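You operate a simulated robot arm through the tools that you are given. There is no shell and no other tool. Be economical: measure what you need, move in short steps, check, and stop when the job is done.

You run a simulated robot arm. Do the job below in one go: nothing can be reset, and whatever is moved stays where it is left.

TASK
Take the capped bracket off the pine rail and shut it in the bracket drawer.
Fine: close the cradle clamp before you lift it, open the clamp after; the rail stays at its stop. The clamp closes at five newtons. Where these are worked on the way, their far stop is far enough and under half their travel is too little: bracket drawer, cradle clamp.

It is judged by the outcome, as a careful person would: the job done as asked, and still so three seconds after it is handed in. It fails if anything else is knocked over, pushed out of place, dropped, spilled or broken.

THE ROBOT
A 7-joint arm with a three-finger gripper, fixed in place. Base frame: the origin is at the foot of the arm, x ahead of it, y to its left, z up. Units: mm, rad, N and s.
Its first joint turns from -2.897 to 2.897 rad. Payload 2.69 kg.
Tool frame: the origin (TCP) lies between the finger pads and is the grasp point; the fingertips stand 30 mm ahead of it; z points along the fingers, y is the line along which they close. The gripper opens to 128 mm. The gripper's body begins 117 mm behind the TCP.
Orientation is that of the tool frame in the base frame, as a unit quaternion [w, x, y, z]. With the fingers straight down and closing along the base's y, the tool's x points along the base's -x, its y along +y and its z along -z.

THE INTERFACE
- The arm moves only by the tool play_rows. Its argument "rows" is a list of rows, each a list of 7 numbers: the gripper command, from -1 (shut) to 1 (fully open), values between in proportion, then the shift along the tool's x, y, z in units of 25 mm (1.0 is 25 mm), then the turn, a rotation vector about the tool's x, y, z in units of 5 degrees (1.0 is 5 degrees). In form: [[jaw, tx, ty, tz, ax, ay, az], ...]. A call has 1 to 20 rows; each row shifts and turns the commanded pose from where the row before left it, along the tool's axes as they then stand. A call with a number of a shift or a turn outside -1 to 1 is refused whole. Each row takes 0.2 s and may step no farther than 50 mm and 0.15 rad from the row before; otherwise, or with a gripper value out of range, the whole call is refused. A pose out of reach is approached as far as the arm can. The call stops where the force on the tool passes 60 N (or 10 N more than at its start, if that is more) or the arm is blocked; 0.2 s more then pass. Each finger halts on what it meets, pressing with about 43 N; the grip force reading is that of the motor and also rises with nothing between the fingers. The clock runs only during rows and for 0.2 s after the last one: add rows that do not move to give the fingers time. The reply holds the time, the measured pose of the TCP, the force on the tool along the base axes, the opening and the grip force, in the units named above and with some noise, with the torque about the TCP (base axes, N m) and any sound that the robot's microphone picked up.
- Cameras (640 x 400 px; columns grow to the right, rows downward): "scene" is fixed at [218.7, 649.7, 1569.4]; the picture's right is [-0.68, -0.73, 0.00], its down [-0.47, 0.44, -0.76] and it looks along [0.56, -0.52, -0.64] (base axes); focal length 374 px, centre (320, 200). "wrist" rides on the gripper at [58, 54, -131] in the tool frame; the picture's right is [-0.68, 0.74, 0.00], its down [-0.62, -0.57, -0.55] and it looks along [-0.40, -0.37, 0.84] (tool axes); focal length 234 px, centre (320, 200). There is no depth. A picture from a camera that has moved, and an enlarged one, comes with that camera's place and axes in the base frame and with its lens.
- camera(camera): a new picture of that camera. It takes no simulated time.
- slide_trunk(by): slides the trunk up (or, below 0, down) by that many mm; the arm rides with it, the base frame stays. It gives what a move gives, with no picture.
- enlarge(camera, box): a new picture of the part [left, top, right, bottom] of that camera's present view, enlarged. It takes no simulated time.
- job_done(): hands the job in; it is judged then, once.

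Work in short steps. Places have to be worked out from the pictures, the camera data and where the tool is seen: move nearer, look again, correct. Check each grasp and each placing, and mend what went wrong. You have 120 turns and 84 pictures in all, those below and enlarged ones among them. Open the gripper and draw the arm clear of the work before you hand the job in, unless the task says otherwise; then end with one line.

The tools are called as a command line: name --pt "numbers of a row" for each row, then --argument value for the rest, lists and objects as JSON in quotes. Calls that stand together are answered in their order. play_rows: Moves the arm, as the interface text tells. Its arguments: {"type":"object","properties":{"rows":{"type":"array"}},"required":["rows"]} The other tools are called the same way: slide_trunk (by) slides the trunk up or down; camera (camera) takes a picture; enlarge (camera, box) takes an enlarged picture of a part of a camera's view; job_done () hands the job in.

At the start:

```text
t: 0.0
position: [676.3, -53.8, 1121.1]
orientation: [0.0, 0.0, 1.0, 0.0]
contact_force: [0.0, 0.2, -0.3]
wrist_torque: [0.02, 0.0, -0.01]
grip_width: 128.1
grasp_force: 0.2
trunk travel left (down, up): [-150.0, 200.0]
```

scene: 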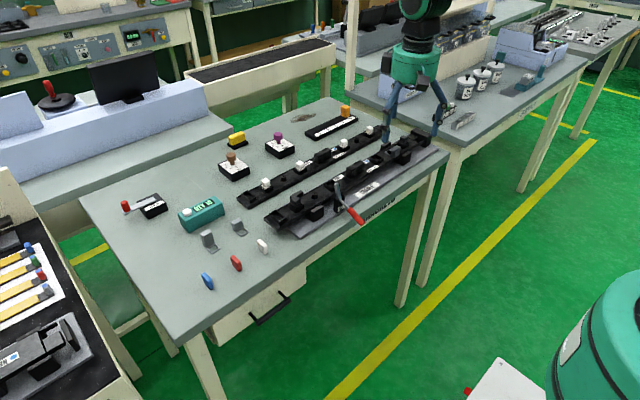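
wrist: 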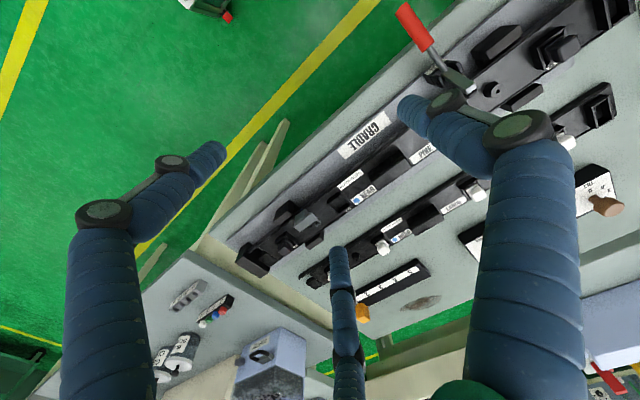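

I'll look closer at the bench: the rails, the clamp, and the drawer.

enlarge --camera "scene" --box '[230, 90, 460, 250]'

enlarge --camera "scene" --box '[80, 120, 320, 350]'

enlarge --camera "wrist" --box '[220, 0, 640, 300]'

```text
2.50 times, centred on (345, 170) of scene
camera zoom: at [218.7, 649.7, 1569.4], right [-0.68, -0.73, 0.0], down [-0.47, 0.44, -0.76], along [0.56, -0.52, -0.64], focal length 934 px, centre (258, 275)
```

zoom: 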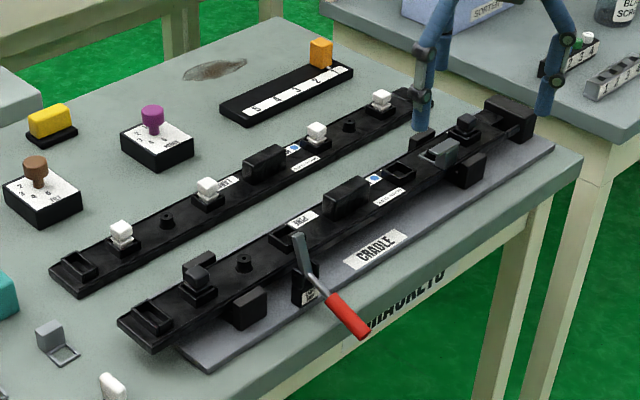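

```text
1.74 times, centred on (200, 235) of scene
camera zoom: at [218.7, 649.7, 1569.4], right [-0.68, -0.73, 0.0], down [-0.47, 0.44, -0.76], along [0.56, -0.52, -0.64], focal length 650 px, centre (529, 139)
```

zoom: 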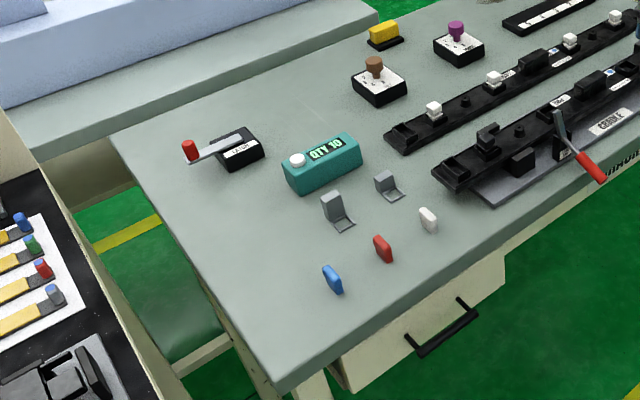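

```text
1.33 times, centred on (430, 150) of wrist
camera zoom: at [617.2, 1.4, 1250.8], right [0.68, 0.74, 0.0], down [0.62, -0.57, 0.55], along [0.4, -0.37, -0.84], focal length 312 px, centre (173, 267)
```

zoom: 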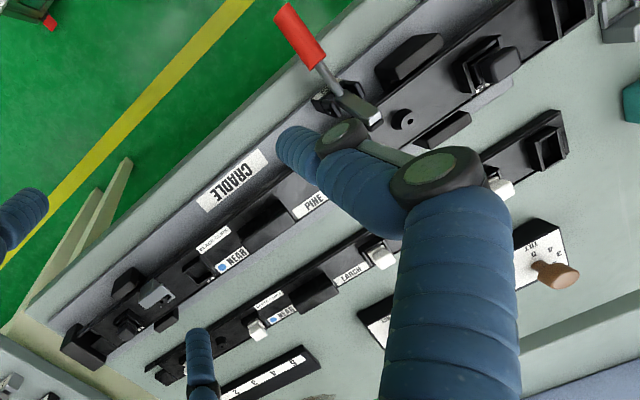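

The pine rail is the front one, on the cradle. I judge the grey bracket to be near (834,-256,890). I'll move above the rail for a closer look.

play_rows --pt "1 -0.5 -0.9 0.4 0 0 0" --pt "1 -0.5 -0.9 0.4 0 0 0" --pt "1 -0.5 -0.9 0.4 0 0 0" --pt "1 -0.5 -0.9 0.4 0 0 0" --pt "1 -0.5 -0.9 0.4 0 0 0" --pt "1 -0.5 -0.9 0.4 0 0 0" --pt "1 -0.5 -0.9 0.4 0 0 0" --pt "1 -0.5 -0.9 0.4 0 0 0"

camera --camera "wrist"

camera --camera "scene"

```text
t: 1.8
position: [774.9, -234.5, 1041.3]
orientation: [0.0, -0.001, 1.0, 0.0]
contact_force: [-0.4, 0.9, -0.8]
wrist_torque: [-0.02, -0.01, 0.01]
grip_width: 127.8
grasp_force: 0.0
trunk travel left (down, up): [-150.0, 200.0]
```

```text
78 pictures are left
camera wrist: at [717.9, -179.0, 1170.4], right [0.68, 0.74, 0.0], down [0.62, -0.57, 0.55], along [0.4, -0.37, -0.84], focal length 234 px, centre (320, 200)
```

wrist: 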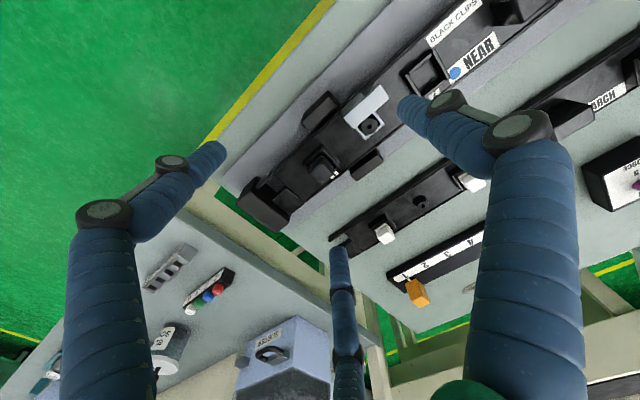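

```text
77 pictures are left
```

scene: 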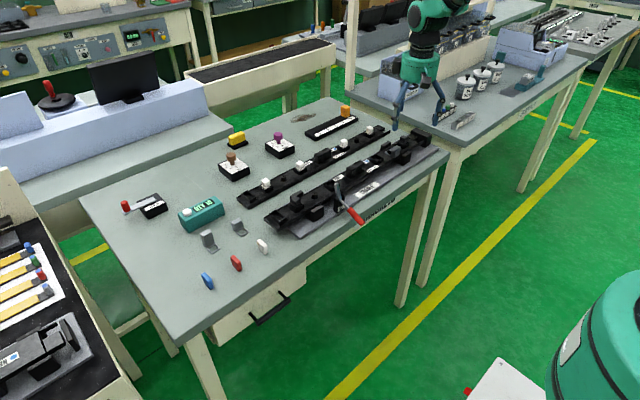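

I need to confirm where the fingers are and see what is on the rail, so I'll enlarge both views.

enlarge --camera "scene" --box '[340, 0, 480, 200]'

enlarge --camera "wrist" --box '[220, 40, 460, 240]'

```text
2.00 times, centred on (410, 100) of scene
camera zoom: at [218.7, 649.7, 1569.4], right [-0.68, -0.73, 0.0], down [-0.47, 0.44, -0.76], along [0.56, -0.52, -0.64], focal length 748 px, centre (140, 400)
```

zoom: 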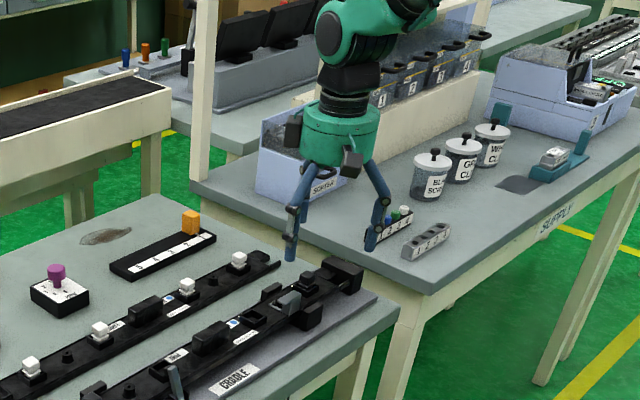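

```text
2.00 times, centred on (340, 140) of wrist
camera zoom: at [717.9, -179.0, 1170.4], right [0.68, 0.74, 0.0], down [0.62, -0.57, 0.55], along [0.4, -0.37, -0.84], focal length 468 px, centre (280, 320)
```

zoom: 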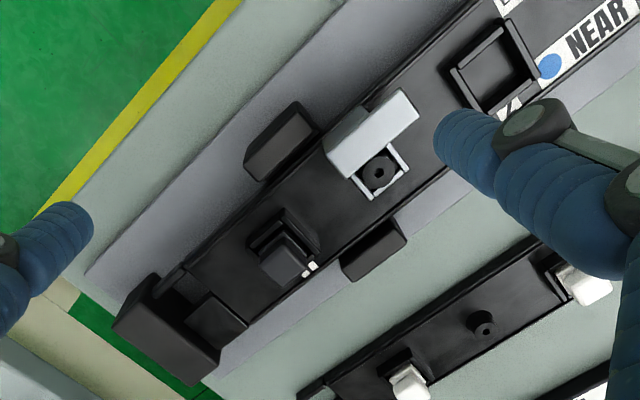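

The skin looks like three fingers. I'll shut the jaws here in free air to see how they really move, then look at the rest of the rail.

play_rows --pt "-1 0 0 0 0 0 0" --pt "-1 0 0 0 0 0 0" --pt "-1 0 0 0 0 0 0"

camera --camera "wrist"

```text
t: 2.6
position: [776.9, -233.7, 1041.7]
orientation: [0.0, 0.0, 1.0, 0.0]
contact_force: [0.4, 0.7, 0.0]
wrist_torque: [-0.03, 0.04, -0.03]
grip_width: 2.2
grasp_force: 31.5
trunk travel left (down, up): [-150.0, 200.0]
```

```text
74 pictures are left
camera wrist: at [717.9, -179.1, 1170.7], right [0.68, 0.74, 0.0], down [0.62, -0.57, 0.55], along [0.4, -0.37, -0.84], focal length 234 px, centre (320, 200)
```

wrist: 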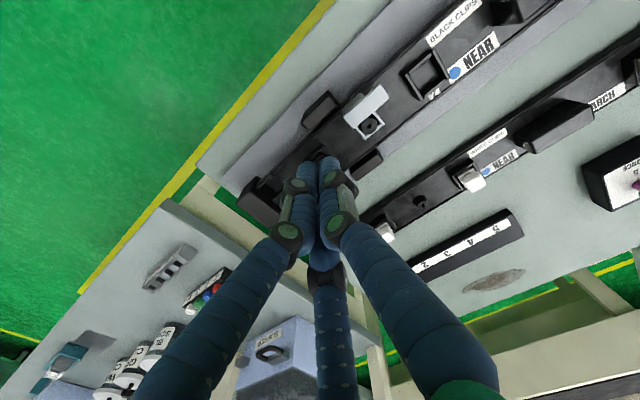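

Shut, the fingers meet at the TCP. I'll move along +y with them closed to view the left part of the rail.

play_rows --pt "-1 0 0.9 0 0 0 0" --pt "-1 0 0.9 0 0 0 0" --pt "-1 0 0.9 0 0 0 0" --pt "-1 0 0.9 0 0 0 0" --pt "-1 0 0.9 0 0 0 0" --pt "-1 0 0.9 0 0 0 0" --pt "-1 0 0.9 0 0 0 0"

camera --camera "wrist"

enlarge --camera "wrist" --box '[180, 0, 500, 200]'

play_rows --pt "-1 0 0.9 0 0 0 0" --pt "-1 0 0.9 0 0 0 0" --pt "-1 0 0.9 0 0 0 0" --pt "-1 0 0.9 0 0 0 0" --pt "-1 0 0.9 0 0 0 0" --pt "-1 0 0.9 0 0 0 0" --pt "-1 0 0.9 0 0 0 0"

camera --camera "wrist"

enlarge --camera "wrist" --box '[180, 0, 500, 200]'

```text
t: 4.2
position: [776.0, -77.2, 1041.2]
orientation: [0.0, 0.0, 1.0, 0.0]
contact_force: [-0.9, -1.0, -0.7]
wrist_torque: [0.0, -0.01, 0.01]
grip_width: 2.0
grasp_force: 32.1
trunk travel left (down, up): [-150.0, 200.0]
```

```text
73 pictures are left
camera wrist: at [717.3, -21.8, 1170.6], right [0.68, 0.74, 0.0], down [0.62, -0.57, 0.55], along [0.4, -0.37, -0.84], focal length 234 px, centre (320, 200)
```

wrist: 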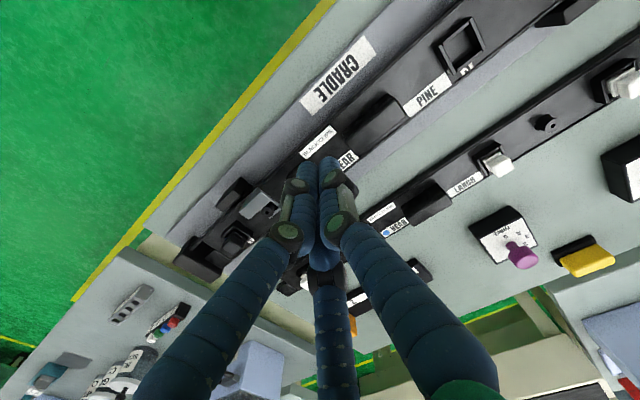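

```text
2.00 times, centred on (340, 100) of wrist
camera zoom: at [717.3, -21.8, 1170.6], right [0.68, 0.74, 0.0], down [0.62, -0.57, 0.55], along [0.4, -0.37, -0.84], focal length 468 px, centre (280, 400)
```

zoom: 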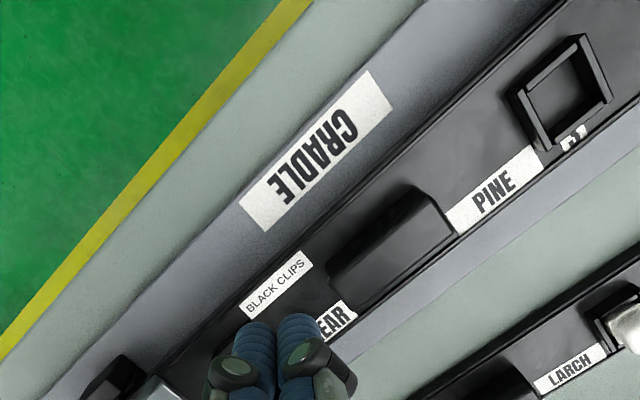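

```text
t: 5.8
position: [775.1, 82.3, 1041.6]
orientation: [0.0, 0.0, 1.0, 0.0]
contact_force: [-0.4, 0.4, -0.9]
wrist_torque: [-0.03, -0.03, -0.01]
grip_width: 1.9
grasp_force: 31.3
trunk travel left (down, up): [-150.0, 200.0]
```

```text
71 pictures are left
camera wrist: at [717.0, 136.7, 1169.8], right [0.68, 0.74, 0.0], down [0.62, -0.57, 0.55], along [0.4, -0.37, -0.84], focal length 234 px, centre (320, 200)
```

wrist: 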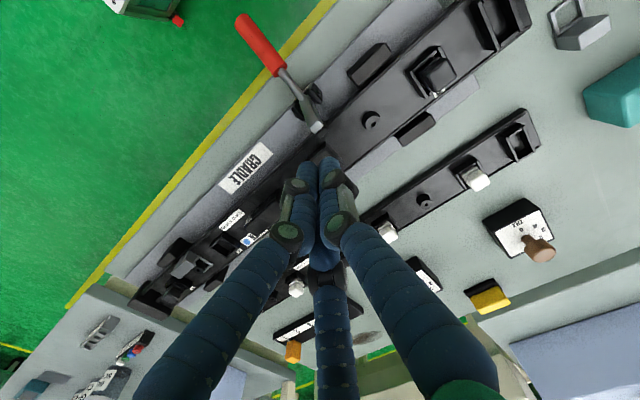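

```text
2.00 times, centred on (340, 100) of wrist
camera zoom: at [717.0, 136.7, 1169.8], right [0.68, 0.74, 0.0], down [0.62, -0.57, 0.55], along [0.4, -0.37, -0.84], focal length 468 px, centre (280, 400)
```

zoom: 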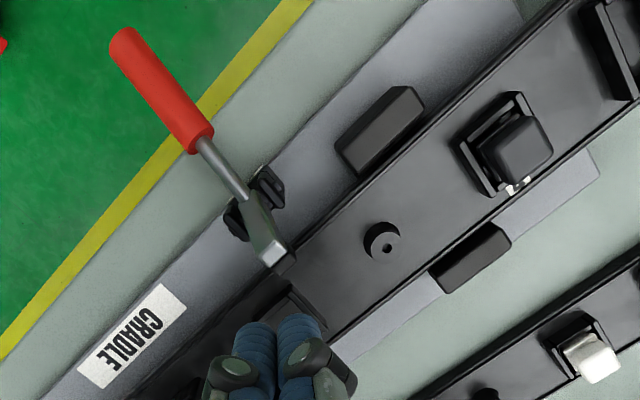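

The pine rail carries black clips at both ends and one grey bracket near (777,-178,~950). The clamp nose is raised at about (756,95,977), its pivot is near (737,95,925), and the red handle end is near (654,97,906). I'll zoom on the clamp, then go back over the bracket.

enlarge --camera "wrist" --box '[220, 0, 380, 150]'

enlarge --camera "scene" --box '[310, 150, 390, 240]'

enlarge --camera "scene" --box '[380, 110, 460, 170]'

play_rows --pt "-1 -0.07 -0.85 0.06 0 0 0" --pt "-1 -0.07 -0.85 0.06 0 0 0" --pt "-1 -0.07 -0.85 0.06 0 0 0" --pt "-1 -0.07 -0.85 0.06 0 0 0" --pt "-1 -0.07 -0.85 0.06 0 0 0" --pt "-1 -0.07 -0.85 0.06 0 0 0" --pt "-1 -0.07 -0.85 0.06 0 0 0" --pt "-1 -0.07 -0.85 0.06 0 0 0" --pt "-1 -0.07 -0.85 0.06 0 0 0" --pt "-1 -0.07 -0.85 0.06 0 0 0" --pt "-1 -0.07 -0.85 0.06 0 0 0" --pt "-1 -0.07 -0.85 0.06 0 0 0" --pt "-1 -0.07 -0.85 0.06 0 0 0" --pt "-1 -0.07 -0.85 0.06 0 0 0"

enlarge --camera "wrist" --box '[240, 20, 400, 140]'

```text
2.67 times, centred on (300, 75) of wrist
camera zoom: at [717.0, 136.7, 1169.8], right [0.68, 0.74, 0.0], down [0.62, -0.57, 0.55], along [0.4, -0.37, -0.84], focal length 624 px, centre (373, 533)
```

zoom: 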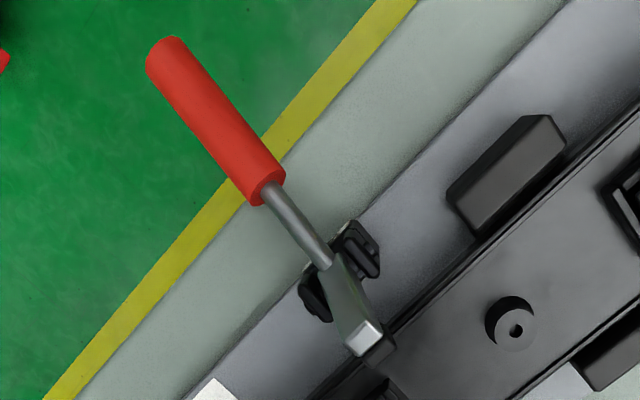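

```text
4.44 times, centred on (350, 195) of scene
camera zoom: at [218.7, 649.7, 1569.4], right [-0.68, -0.73, 0.0], down [-0.47, 0.44, -0.76], along [0.56, -0.52, -0.64], focal length 1661 px, centre (187, 222)
```

zoom: 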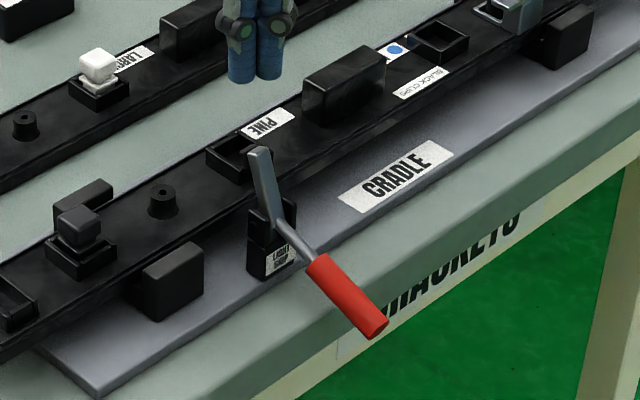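

```text
6.67 times, centred on (420, 140) of scene
camera zoom: at [218.7, 649.7, 1569.4], right [-0.68, -0.73, 0.0], down [-0.47, 0.44, -0.76], along [0.56, -0.52, -0.64], focal length 2492 px, centre (-347, 600)
```

zoom: 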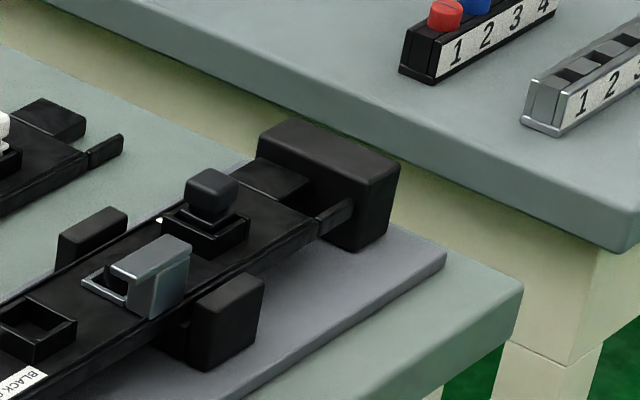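

```text
t: 8.8
position: [800.7, -215.6, 1020.5]
orientation: [0.0, 0.001, 1.0, 0.0]
contact_force: [-0.2, 0.0, 0.0]
wrist_torque: [-0.02, 0.0, 0.02]
grip_width: 2.0
grasp_force: 31.5
trunk travel left (down, up): [-150.0, 200.0]
```

```text
3.33 times, centred on (320, 80) of wrist
camera zoom: at [742.8, -160.6, 1149.5], right [0.68, 0.74, 0.0], down [0.62, -0.57, 0.55], along [0.4, -0.37, -0.84], focal length 781 px, centre (320, 600)
```

zoom: 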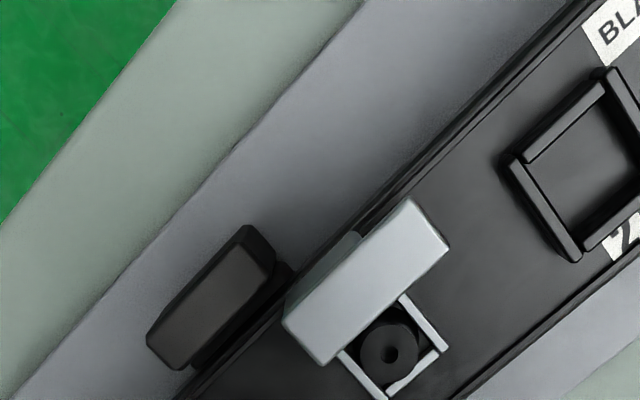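

The bracket's upright is about 15 x 38 mm on top, centred at (776.5,-178) with its top at z≈959. The rail surface is about z 930. I'll move over to the robot side of the bench and tilt to see the drawer front.

play_rows --pt "-1 0.68 0.72 0 0 0 0" --pt "-1 0.68 0.72 0 0 0 0" --pt "-1 0.68 0.72 0 0 0 0" --pt "-1 0.68 0.72 0 0 0 0" --pt "-1 0.68 0.72 0 0 0 0" --pt "-1 0.68 0.72 0 0 0 0" --pt "-1 0.68 0.72 0 0 0 0" --pt "-1 0.68 0.72 0 0 0 0" --pt "-1 0.68 0.72 0 0 0 0" --pt "-1 0.68 0.72 0 0 0 0" --pt "-1 0.68 0.72 0 0 0 0" --pt "-1 0.68 0.72 0 0 0 0" --pt "-1 0.68 0.72 0 0 0 0" --pt "-1 0.68 0.72 0 0 0 0" --pt "-1 0.68 0.72 0 0 0 0" --pt "-1 0.68 0.72 0 0 0 0" --pt "-1 0.68 0.72 0 0 0 0" --pt "-1 0.68 0.72 0 0 0 0" --pt "-1 0.68 0.72 0 0 0 0" --pt "-1 0.68 0.72 0 0 0 0"

play_rows --pt "-1 0 0.5 0 0 -1 0" --pt "-1 0 0.5 0 0 -1 0" --pt "-1 0 0.5 0 0 -1 0" --pt "-1 0 0.5 0 0 -1 0" --pt "-1 0 0.5 0 0 -1 0" --pt "-1 0 0.5 0 0 -1 0" --pt "-1 0 0.5 0 0 -1 0" --pt "-1 0 0.5 0 0 -1 0" --pt "-1 0 0.5 0 0 -1 0" --pt "-1 0 0.5 0 0 -1 0" --pt "-1 0 0.5 0 0 -1 0" --pt "-1 0 0.5 0 0 -1 0"

camera --camera "wrist"

```text
t: 13.0
position: [459.8, 144.6, 1020.9]
orientation: [0.0, 0.0, 1.0, 0.0]
contact_force: [-0.5, 0.4, -0.3]
wrist_torque: [0.0, -0.01, -0.02]
grip_width: 2.0
grasp_force: 31.3
trunk travel left (down, up): [-150.0, 200.0]
```

```text
t: 15.6
position: [460.7, 296.0, 1021.8]
orientation: [0.5, 0.0, 0.866, 0.001]
contact_force: [0.1, 0.2, 0.7]
wrist_torque: [0.0, 0.01, 0.01]
grip_width: 2.1
grasp_force: 31.3
trunk travel left (down, up): [-150.0, 200.0]
```

```text
65 pictures are left
camera wrist: at [318.3, 349.5, 1033.6], right [0.34, 0.74, 0.59], down [-0.17, -0.57, 0.81], along [0.93, -0.37, -0.07], focal length 234 px, centre (320, 200)
```

wrist: 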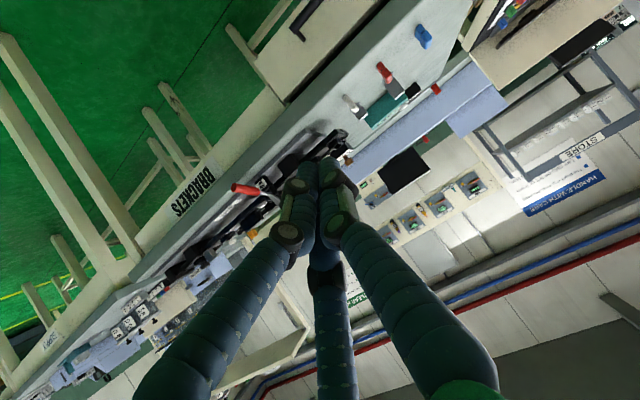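

There is one drawer, at the top of the view. I'll go lower and farther along +y to see it squarely.

play_rows --pt "-1 0.693 0.5 0.4 0 0 0" --pt "-1 0.693 0.5 0.4 0 0 0" --pt "-1 0.693 0.5 0.4 0 0 0" --pt "-1 0.693 0.5 0.4 0 0 0" --pt "-1 0.693 0.5 0.4 0 0 0" --pt "-1 0.693 0.5 0.4 0 0 0" --pt "-1 0.693 0.5 0.4 0 0 0" --pt "-1 0.693 0.5 0.4 0 0 0" --pt "-1 0.693 0.5 0.4 0 0 0" --pt "-1 0.693 0.5 0.4 0 0 0"

camera --camera "wrist"

```text
t: 17.8
position: [460.0, 420.6, 821.0]
orientation: [0.501, 0.0, 0.866, 0.0]
contact_force: [1.3, 0.2, 0.9]
wrist_torque: [0.02, 0.02, 0.0]
grip_width: 2.1
grasp_force: 31.7
trunk travel left (down, up): [-150.0, 200.0]
```

```text
64 pictures are left
camera wrist: at [318.3, 475.0, 833.8], right [0.34, 0.74, 0.59], down [-0.17, -0.57, 0.81], along [0.93, -0.37, -0.07], focal length 234 px, centre (320, 200)
```

wrist: 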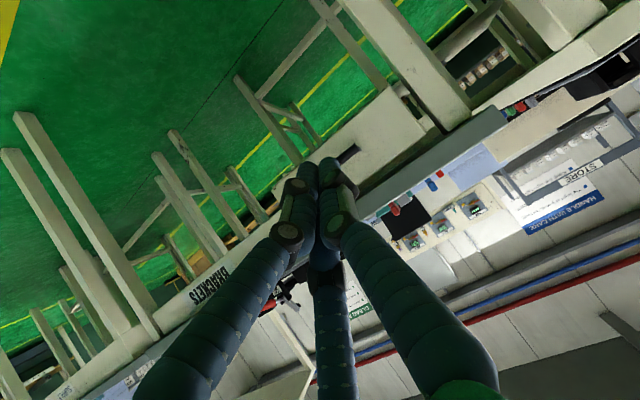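

The drawer front is just behind the fingers, so I'll enlarge it and compare with a scene zoom.

enlarge --camera "wrist" --box '[260, 70, 500, 220]'

enlarge --camera "scene" --box '[170, 220, 330, 360]'

```text
2.67 times, centred on (380, 145) of wrist
camera zoom: at [318.3, 475.0, 833.8], right [0.34, 0.74, 0.59], down [-0.17, -0.57, 0.81], along [0.93, -0.37, -0.07], focal length 624 px, centre (160, 347)
```

zoom: 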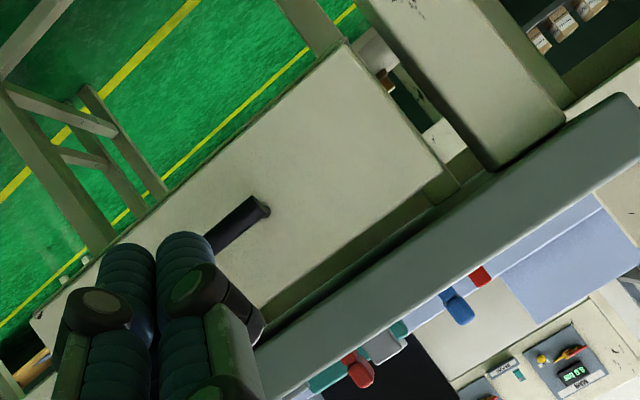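

```text
2.86 times, centred on (250, 290) of scene
camera zoom: at [218.7, 649.7, 1569.4], right [-0.68, -0.73, 0.0], down [-0.47, 0.44, -0.76], along [0.56, -0.52, -0.64], focal length 1068 px, centre (520, -57)
```

zoom: 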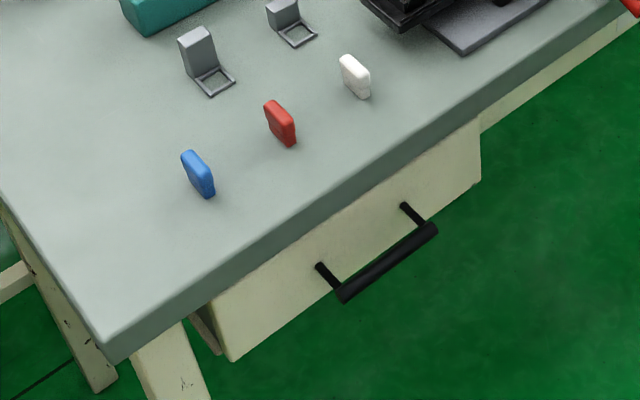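

From triangulation, the drawer bar is centred at (676,378,783), it runs along y and is about 100 mm long, and the front panel is at x≈712. I'll turn the tool horizontal (pointing +x) and roll it so the jaws close vertically.

play_rows --pt "-0.06 0 0 0 0 -1 0" --pt "-0.06 0 0 0 0 -1 0" --pt "-0.06 0 0 0 0 -1 0" --pt "-0.06 0 0 0 0 -1 0" --pt "-0.06 0 0 0 0 -1 0" --pt "-0.06 0 0 0 0 -1 0"

play_rows --pt "-0.06 0 0 0 0 0 1" --pt "-0.06 0 0 0 0 0 1" --pt "-0.06 0 0 0 0 0 1" --pt "-0.06 0 0 0 0 0 1" --pt "-0.06 0 0 0 0 0 1" --pt "-0.06 0 0 0 0 0 1" --pt "-0.06 0 0 0 0 0 1" --pt "-0.06 0 0 0 0 0 1" --pt "-0.06 0 0 0 0 0 1" --pt "-0.06 0 0 0 0 0 1" --pt "-0.06 0 0 0 0 0 1" --pt "-0.06 0 0 0 0 0 1" --pt "-0.06 0 0 0 0 0 1" --pt "-0.06 0 0 0 0 0 1" --pt "-0.06 0 0 0 0 0 1" --pt "-0.06 0 0 0 0 0 1" --pt "-0.06 0 0 0 0 0 1" --pt "-0.06 0 0 0 0 0 1"

camera --camera "wrist"

```text
t: 19.2
position: [460.7, 419.7, 822.4]
orientation: [0.708, 0.001, 0.707, -0.001]
contact_force: [-0.6, 0.0, -0.2]
wrist_torque: [-0.01, 0.01, 0.02]
grip_width: 60.3
grasp_force: 0.0
trunk travel left (down, up): [-150.0, 200.0]
```

```text
t: 23.0
position: [492.3, 549.2, 867.8]
orientation: [0.692, 0.14, 0.701, 0.093]
contact_force: [0.0, -0.4, 0.7]
wrist_torque: [-0.01, 0.01, 0.02]
grip_width: 60.4
grasp_force: 0.1
out of reach, approached as far as the arm can: row 1, 2, 3, 4, 5, 6, 7, 8, 9, 10, 11, 12, 13, 14, 15, 16, 17, 18
trunk travel left (down, up): [-150.0, 200.0]
```

```text
61 pictures are left
camera wrist: at [366.0, 628.6, 830.5], right [0.05, 0.47, 0.88], down [-0.58, -0.7, 0.41], along [0.81, -0.53, 0.24], focal length 234 px, centre (320, 200)
```

wrist: 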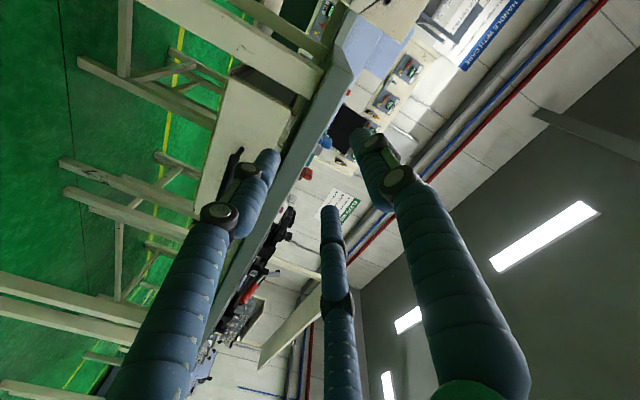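

Rolling that way hits a joint limit, so I'll roll the opposite way.

play_rows --pt "-0.06 0 0 0 0 0 -1" --pt "-0.06 0 0 0 0 0 -1" --pt "-0.06 0 0 0 0 0 -1" --pt "-0.06 0 0 0 0 0 -1" --pt "-0.06 0 0 0 0 0 -1" --pt "-0.06 0 0 0 0 0 -1" --pt "-0.06 0 0 0 0 0 -1" --pt "-0.06 0 0 0 0 0 -1" --pt "-0.06 0 0 0 0 0 -1" --pt "-0.06 0 0 0 0 0 -1" --pt "-0.06 0 0 0 0 0 -1" --pt "-0.06 0 0 0 0 0 -1" --pt "-0.06 0 0 0 0 0 -1" --pt "-0.06 0 0 0 0 0 -1" --pt "-0.06 0 0 0 0 0 -1" --pt "-0.06 0 0 0 0 0 -1" --pt "-0.06 0 0 0 0 0 -1" --pt "-0.06 0 0 0 0 0 -1"

```text
t: 26.8
position: [492.4, 550.5, 867.5]
orientation: [0.564, -0.395, 0.594, -0.416]
contact_force: [0.7, 0.6, 0.6]
wrist_torque: [-0.01, 0.0, -0.02]
grip_width: 60.4
grasp_force: 0.1
trunk travel left (down, up): [-150.0, 200.0]
```

Commands restart from the measured pose. I'll correct to an exact horizontal pose with the jaws vertical, then move to a standoff in front of the bar at (560,378,783).

play_rows --pt "-0.06 0 0 0 0.02 -0.118 -0.8" --pt "-0.06 0 0 0 0.02 -0.118 -0.8" --pt "-0.06 0 0 0 0.02 -0.118 -0.8" --pt "-0.06 0 0 0 0.02 -0.118 -0.8" --pt "-0.06 0 0 0 0.02 -0.118 -0.8" --pt "-0.06 0.86 0.42 0.34 0 0 0" --pt "-0.06 0.86 0.42 0.34 0 0 0" --pt "-0.06 0.86 0.42 0.34 0 0 0" --pt "-0.06 0.86 0.42 0.34 0 0 0" --pt "-0.06 0.86 0.42 0.34 0 0 0" --pt "-0.06 0.86 0.42 0.34 0 0 0" --pt "-0.06 0.86 0.42 0.34 0 0 0" --pt "-0.06 0.86 0.42 0.34 0 0 0"

camera --camera "wrist"

enlarge --camera "scene" --box '[170, 200, 370, 360]'

```text
t: 29.6
position: [559.4, 377.0, 782.9]
orientation: [0.5, -0.5, 0.5, -0.5]
contact_force: [-0.2, 0.8, 0.2]
wrist_torque: [0.0, 0.01, -0.03]
grip_width: 60.2
grasp_force: 0.0
trunk travel left (down, up): [-150.0, 200.0]
```

```text
60 pictures are left
camera wrist: at [429.8, 320.2, 727.5], right [0.0, 0.68, -0.73], down [-0.55, 0.61, 0.57], along [0.84, 0.4, 0.37], focal length 234 px, centre (320, 200)
```

wrist: 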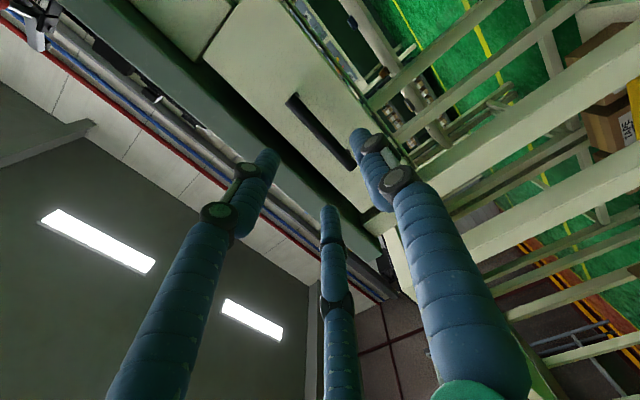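

```text
2.50 times, centred on (270, 280) of scene
camera zoom: at [218.7, 649.7, 1569.4], right [-0.68, -0.73, 0.0], down [-0.47, 0.44, -0.76], along [0.56, -0.52, -0.64], focal length 934 px, centre (445, 0)
```

zoom: 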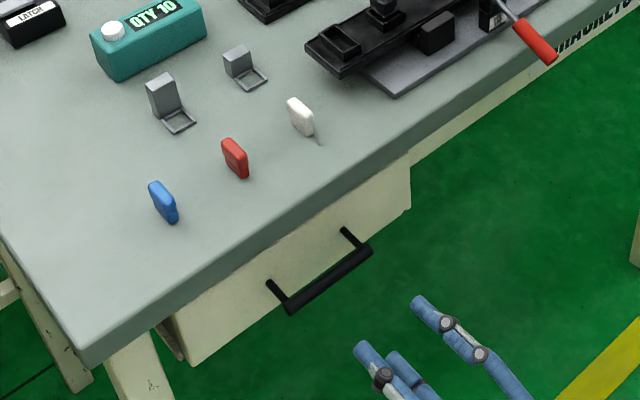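

Bar refined to z≈778. I'll narrow the jaws and advance to it, watching the force.

play_rows --pt "-0.4 0 0.08 0.8 0 0 0" --pt "-0.4 0 0.08 0.8 0 0 0" --pt "-0.4 0 0 0.8 0 0 0" --pt "-0.4 0 0 0.8 0 0 0" --pt "-0.4 0 0 0.8 0 0 0" --pt "-0.4 0 0 0.3 0 0 0"

enlarge --camera "wrist" --box '[200, 60, 440, 260]'

enlarge --camera "scene" --box '[190, 240, 350, 360]'

```text
t: 30.7
position: [643.3, 378.2, 779.2]
orientation: [0.501, -0.501, 0.497, -0.5]
contact_force: [-21.3, -2.9, 21.2]
wrist_torque: [-0.12, -0.68, 0.24]
grip_width: 45.4
grasp_force: 4.8
trunk travel left (down, up): [-150.0, 200.0]
stopped in row 5: the force on the tool passed its limit at 73 N (the readings are from after the stop); the commanded pose is now the measured one
```

```text
2.00 times, centred on (320, 160) of wrist
camera zoom: at [512.7, 319.5, 724.3], right [0.0, 0.67, -0.74], down [-0.55, 0.61, 0.56], along [0.83, 0.41, 0.37], focal length 468 px, centre (320, 280)
```

zoom: 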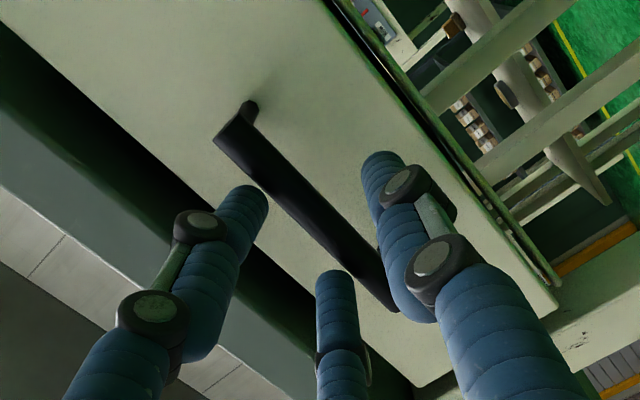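

```text
3.33 times, centred on (270, 300) of scene
camera zoom: at [218.7, 649.7, 1569.4], right [-0.68, -0.73, 0.0], down [-0.47, 0.44, -0.76], along [0.56, -0.52, -0.64], focal length 1246 px, centre (487, -133)
```

zoom: 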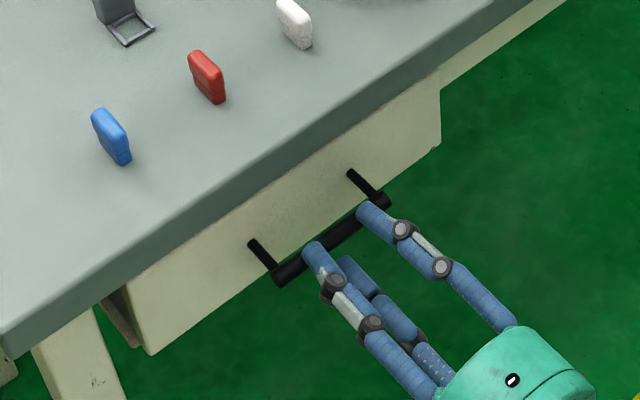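

Contact came early, and the reaction was −x and +z, so an upper finger met the bar. I'll back off, open wider, and try again.

play_rows --pt "0.2 0 0 -0.6 0 0 0" --pt "0.2 0 0 0 0 0 0" --pt "0.2 0 0 0.6 0 0 0" --pt "0.2 0 0 0.4 0 0 0" --pt "0.2 0 0 0.4 0 0 0"

enlarge --camera "wrist" --box '[200, 60, 440, 260]'

```text
t: 31.9
position: [664.1, 378.0, 777.5]
orientation: [-0.5, 0.503, -0.498, 0.499]
contact_force: [-0.1, -0.4, -0.6]
wrist_torque: [0.02, 0.0, -0.04]
grip_width: 76.9
grasp_force: 0.0
trunk travel left (down, up): [-150.0, 200.0]
```

```text
2.00 times, centred on (320, 160) of wrist
camera zoom: at [534.0, 319.5, 722.1], right [-0.01, 0.67, -0.74], down [-0.55, 0.61, 0.56], along [0.83, 0.41, 0.37], focal length 468 px, centre (320, 280)
```

zoom: 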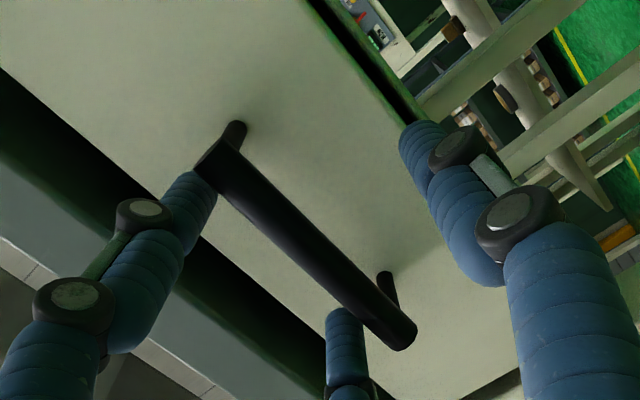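

No contact now and the bar is between the fingers. I'll close on it.

play_rows --pt "-1 0 0 0 0 0 0" --pt "-1 0 0 0 0 0 0" --pt "-1 0 0 0 0 0 0"

enlarge --camera "wrist" --box '[200, 60, 440, 260]'

```text
t: 32.8
position: [665.9, 379.6, 784.7]
orientation: [0.505, -0.497, 0.497, -0.501]
contact_force: [-17.8, -8.6, 24.1]
wrist_torque: [-0.28, -0.11, -0.48]
grip_width: 21.6
grasp_force: 44.8
trunk travel left (down, up): [-150.0, 200.0]
stopped in row 3: the force on the tool passed its limit at 62 N (the readings are from after the stop); the commanded pose is now the measured one
```

```text
2.00 times, centred on (320, 160) of wrist
camera zoom: at [536.6, 321.6, 727.6], right [0.01, 0.68, -0.73], down [-0.56, 0.61, 0.56], along [0.83, 0.41, 0.38], focal length 468 px, centre (320, 280)
```

zoom: 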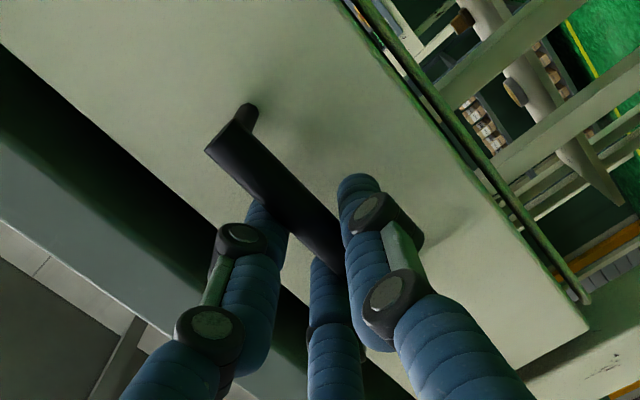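

The bar is gripped (21.6 mm width). I'll ease up slightly and pull the drawer toward the robot.

play_rows --pt "-1 0 -0.1 -0.2 0 0 0" --pt "-1 0 -0.05 -0.4 0 0 0" --pt "-1 0 0 -0.5 0 0 0" --pt "-1 0 0 -0.5 0 0 0" --pt "-1 0 0 -0.5 0 0 0"

enlarge --camera "scene" --box '[150, 200, 370, 370]'

```text
t: 34.0
position: [613.6, 380.0, 784.7]
orientation: [0.502, -0.499, 0.498, -0.501]
contact_force: [-0.3, -9.9, -2.3]
wrist_torque: [-0.2, -0.03, 0.32]
grip_width: 22.0
grasp_force: 45.1
trunk travel left (down, up): [-150.0, 200.0]
```

```text
2.35 times, centred on (260, 285) of scene
camera zoom: at [218.7, 649.7, 1569.4], right [-0.68, -0.73, 0.0], down [-0.47, 0.44, -0.76], along [0.56, -0.52, -0.64], focal length 880 px, centre (461, 0)
```

zoom: 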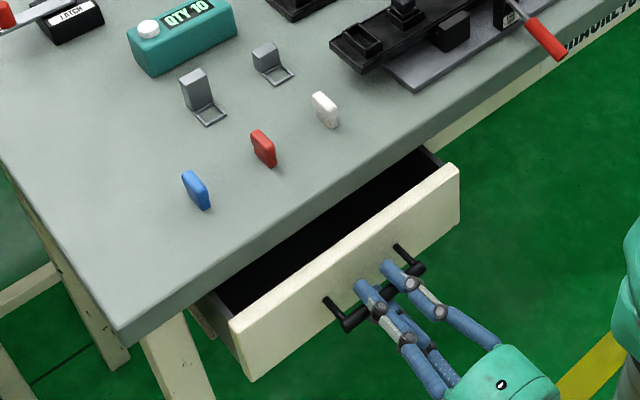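

The drawer is opening, so I'll keep pulling toward its far stop.

play_rows --pt "-1 0 0 -0.5 0 0 0" --pt "-1 0 0 -0.5 0 0 0" --pt "-1 0 0 -0.5 0 0 0" --pt "-1 0 0 -0.5 0 0 0" --pt "-1 0 0 -0.5 0 0 0" --pt "-1 0 0 -0.5 0 0 0" --pt "-1 0 0 -0.5 0 0 0" --pt "-1 0 0 -0.5 0 0 0" --pt "-1 0 0 -0.5 0 0 0" --pt "-1 0 0 -0.5 0 0 0" --pt "-1 0 0 -0.5 0 0 0" --pt "-1 0 0 -0.5 0 0 0"

enlarge --camera "scene" --box '[150, 200, 390, 390]'

```text
t: 36.6
position: [463.8, 380.1, 785.7]
orientation: [0.504, -0.499, 0.497, -0.5]
contact_force: [-0.4, -0.4, -1.6]
wrist_torque: [-0.25, -0.06, -0.11]
grip_width: 21.8
grasp_force: 45.5
trunk travel left (down, up): [-150.0, 200.0]
```

```text
2.11 times, centred on (270, 295) of scene
camera zoom: at [218.7, 649.7, 1569.4], right [-0.68, -0.73, 0.0], down [-0.47, 0.44, -0.76], along [0.56, -0.52, -0.64], focal length 787 px, centre (425, 0)
```

zoom: 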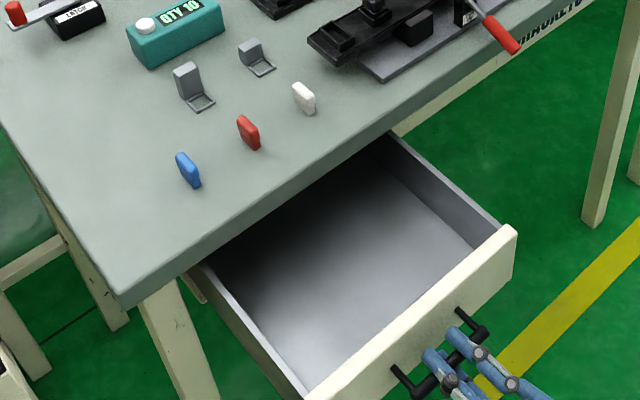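

It has opened about 200 mm. I'll pull further until the stop.

play_rows --pt "-1 0 0 -0.4 0 0 0" --pt "-1 0 0 -0.4 0 0 0" --pt "-1 0 0 -0.4 0 0 0" --pt "-1 0 0 -0.4 0 0 0" --pt "-1 0 0 -0.4 0 0 0" --pt "-1 0 0 -0.4 0 0 0"

enlarge --camera "scene" --box '[150, 200, 390, 390]'

```text
t: 38.0
position: [404.7, 378.1, 784.1]
orientation: [0.503, -0.499, 0.496, -0.501]
contact_force: [0.1, -0.2, 0.2]
wrist_torque: [0.01, 0.0, 0.01]
grip_width: 2.2
grasp_force: 31.3
trunk travel left (down, up): [-150.0, 200.0]
```

```text
2.11 times, centred on (270, 295) of scene
camera zoom: at [218.7, 649.7, 1569.4], right [-0.68, -0.73, 0.0], down [-0.47, 0.44, -0.76], along [0.56, -0.52, -0.64], focal length 787 px, centre (425, 0)
```

zoom: 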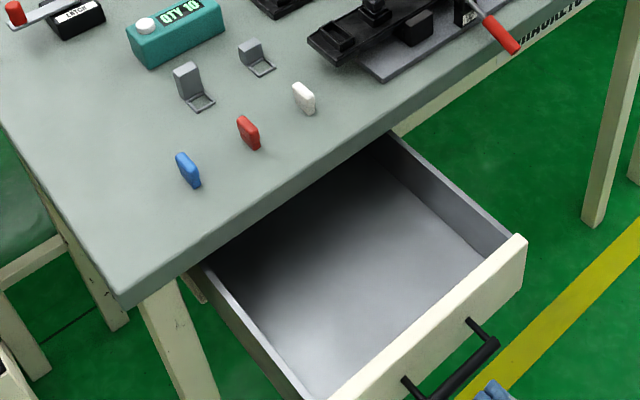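

The drawer is at its stop (about 220 mm open) and the gripper has slipped free. I'll retreat, rise, and turn the tool back to pointing down.

play_rows --pt "-1 0 0 -0.6 0 0 0" --pt "-1 0 -1 0 0 0 0" --pt "-1 0 -1 0 0 0 0" --pt "-1 0 -1 0 0 0 0" --pt "-1 0 -1 0 0 0 0" --pt "-1 0 -1 0 0 0 0" --pt "-1 0 -1 0 0 0 0" --pt "-1 0 -1 0 0 0 0" --pt "-1 0 -1 0 0 0 0" --pt "-1 0 -1 0 0 0 0" --pt "-1 0 -1 0 0 0 0" --pt "-1 0 -0.6 0 0 0 0"

play_rows --pt "-1 0 0 0 0 0 1" --pt "-1 0 0 0 0 0 1" --pt "-1 0 0 0 0 0 1" --pt "-1 0 0 0 0 0 1" --pt "-1 0 0 0 0 0 1" --pt "-1 0 0 0 0 0 1" --pt "-1 0 0 0 0 0 1" --pt "-1 0 0 0 0 0 1" --pt "-1 0 0 0 0 0 1" --pt "-1 0 0 0 0 0 1" --pt "-1 0 0 0 0 0 1" --pt "-1 0 0 0 0 0 1" --pt "-1 0 0 0 0 0 1" --pt "-1 0 0 0 0 0 1" --pt "-1 0 0 0 0 0 1" --pt "-1 0 0 0 0 0 1" --pt "-1 0 0 0 0 0 1" --pt "-1 0 0 0 0 0 1"

play_rows --pt "-1 0 0 0 0 1 0" --pt "-1 0 0 0 0 1 0" --pt "-1 0 0 0 0 1 0" --pt "-1 0 0 0 0 1 0" --pt "-1 0 0 0 0 1 0" --pt "-1 0 0 0 0 1 0" --pt "-1 0 0 0 0 1 0" --pt "-1 0 0 0 0 1 0" --pt "-1 0 0 0 0 1 0" --pt "-1 0 0 0 0 1 0" --pt "-1 0 0 0 0 1 0" --pt "-1 0 0 0 0 1 0" --pt "-1 0 0 0 0 1 0" --pt "-1 0 0 0 0 1 0" --pt "-1 0 0 0 0 1 0" --pt "-1 0 0 0 0 1 0" --pt "-1 0 0 0 0 1 0" --pt "-1 0 0 0 0 1 0"

```text
t: 40.6
position: [386.7, 379.7, 1047.9]
orientation: [0.503, -0.498, 0.499, -0.5]
contact_force: [-0.8, 0.7, 0.1]
wrist_torque: [-0.01, 0.01, 0.04]
grip_width: 2.2
grasp_force: 31.3
trunk travel left (down, up): [-150.0, 200.0]
```

```text
t: 44.4
position: [386.9, 377.8, 1047.9]
orientation: [0.71, -0.001, 0.704, 0.003]
contact_force: [0.1, -0.8, -1.2]
wrist_torque: [0.0, 0.0, 0.03]
grip_width: 2.1
grasp_force: 31.7
trunk travel left (down, up): [-150.0, 200.0]
```

```text
t: 48.2
position: [387.3, 378.7, 1048.8]
orientation: [0.003, -0.003, 1.0, 0.001]
contact_force: [0.1, 0.1, 0.2]
wrist_torque: [0.0, -0.04, -0.02]
grip_width: 2.2
grasp_force: 32.0
trunk travel left (down, up): [-150.0, 200.0]
```

Tool is down again. Next I'll move above the clamp handle, about (672,97), with the jaws partly open.

play_rows --pt "-0.06 -0.877 -0.868 0.15 0 0 0" --pt "-0.06 -0.877 -0.868 0.15 0 0 0" --pt "-0.06 -0.877 -0.868 0.15 0 0 0" --pt "-0.06 -0.877 -0.868 0.15 0 0 0" --pt "-0.06 -0.877 -0.868 0.15 0 0 0" --pt "-0.06 -0.877 -0.868 0.15 0 0 0" --pt "-0.06 -0.877 -0.868 0.15 0 0 0" --pt "-0.06 -0.877 -0.868 0.15 0 0 0" --pt "-0.06 -0.877 -0.868 0.15 0 0 0" --pt "-0.06 -0.877 -0.868 0.15 0 0 0" --pt "-0.06 -0.877 -0.868 0.15 0 0 0" --pt "-0.06 -0.877 -0.868 0.15 0 0 0" --pt "-0.06 -0.877 -0.868 0.15 0 0 0"

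enlarge --camera "wrist" --box '[200, 80, 440, 280]'

enlarge --camera "scene" --box '[290, 120, 410, 240]'

```text
t: 51.0
position: [673.3, 96.4, 1000.6]
orientation: [0.003, -0.002, 1.0, 0.001]
contact_force: [0.0, -1.0, 0.1]
wrist_torque: [-0.01, 0.0, 0.01]
grip_width: 60.0
grasp_force: 0.0
trunk travel left (down, up): [-150.0, 200.0]
```

```text
2.00 times, centred on (320, 180) of wrist
camera zoom: at [614.3, 151.4, 1129.6], right [0.67, 0.74, 0.01], down [0.61, -0.56, 0.55], along [0.41, -0.37, -0.83], focal length 468 px, centre (320, 240)
```

zoom: 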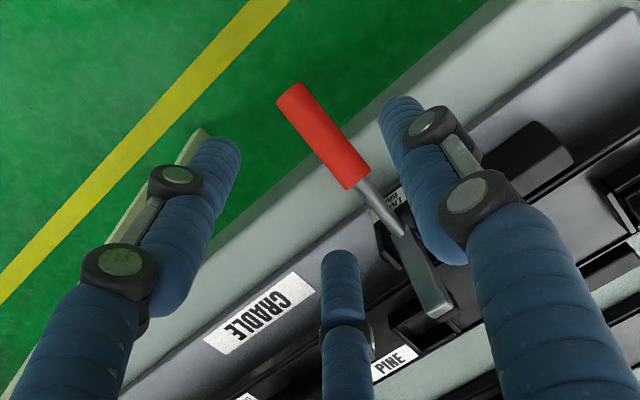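

```text
3.33 times, centred on (350, 180) of scene
camera zoom: at [218.7, 649.7, 1569.4], right [-0.68, -0.73, 0.0], down [-0.47, 0.44, -0.76], along [0.56, -0.52, -0.64], focal length 1246 px, centre (220, 267)
```

zoom: 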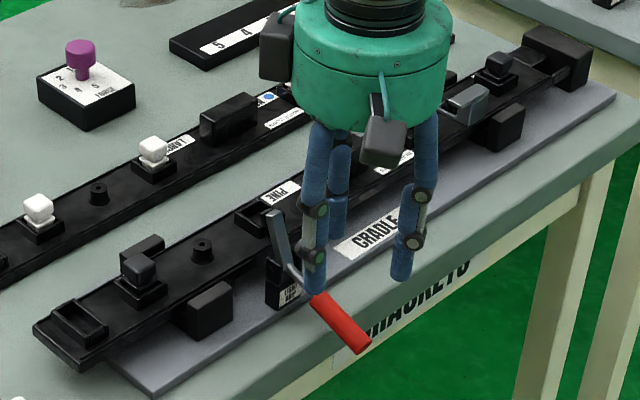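

The handle is centred between the fingers at about (676,97,916). I'll descend to z≈918 and close.

play_rows --pt "-0.06 0 0 0.66 0 0 0" --pt "-0.06 0 0 0.66 0 0 0" --pt "-0.06 0 0 0.66 0 0 0" --pt "-0.06 0 0 0.66 0 0 0" --pt "-0.06 0 0 0.6 0 0 0" --pt "-0.06 0 0 0 0 0 0"

play_rows --pt "-1 0 0 0 0 0 0" --pt "-1 0 0 0 0 0 0" --pt "-1 0 0 0 0 0 0"

enlarge --camera "wrist" --box '[200, 80, 440, 280]'

```text
t: 52.4
position: [676.8, 98.8, 920.0]
orientation: [0.003, -0.002, 1.0, 0.001]
contact_force: [0.3, -1.8, -0.8]
wrist_torque: [0.0, 0.0, -0.03]
grip_width: 60.4
grasp_force: 0.6
trunk travel left (down, up): [-150.0, 200.0]
```

```text
t: 52.9
position: [673.7, 90.2, 919.7]
orientation: [0.003, -0.001, 1.0, -0.001]
contact_force: [-0.8, -38.3, 3.8]
wrist_torque: [-0.55, -0.26, 0.13]
grip_width: 25.9
grasp_force: 43.3
trunk travel left (down, up): [-150.0, 200.0]
stopped in row 2: the force on the tool passed its limit at 83 N (the readings are from after the stop); the commanded pose is now the measured one
```

```text
2.00 times, centred on (320, 180) of wrist
camera zoom: at [615.0, 144.5, 1048.8], right [0.67, 0.74, 0.0], down [0.61, -0.56, 0.55], along [0.41, -0.37, -0.83], focal length 468 px, centre (320, 240)
```

zoom: 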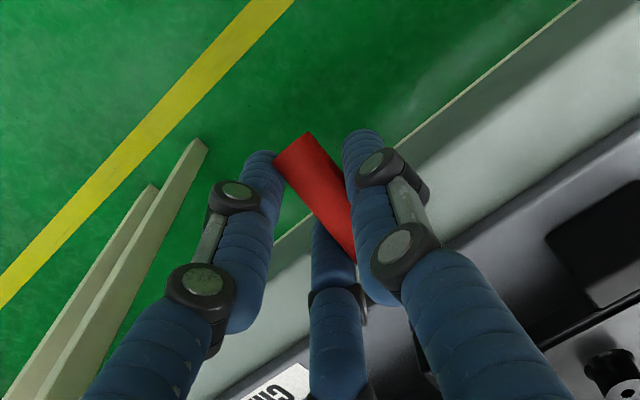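

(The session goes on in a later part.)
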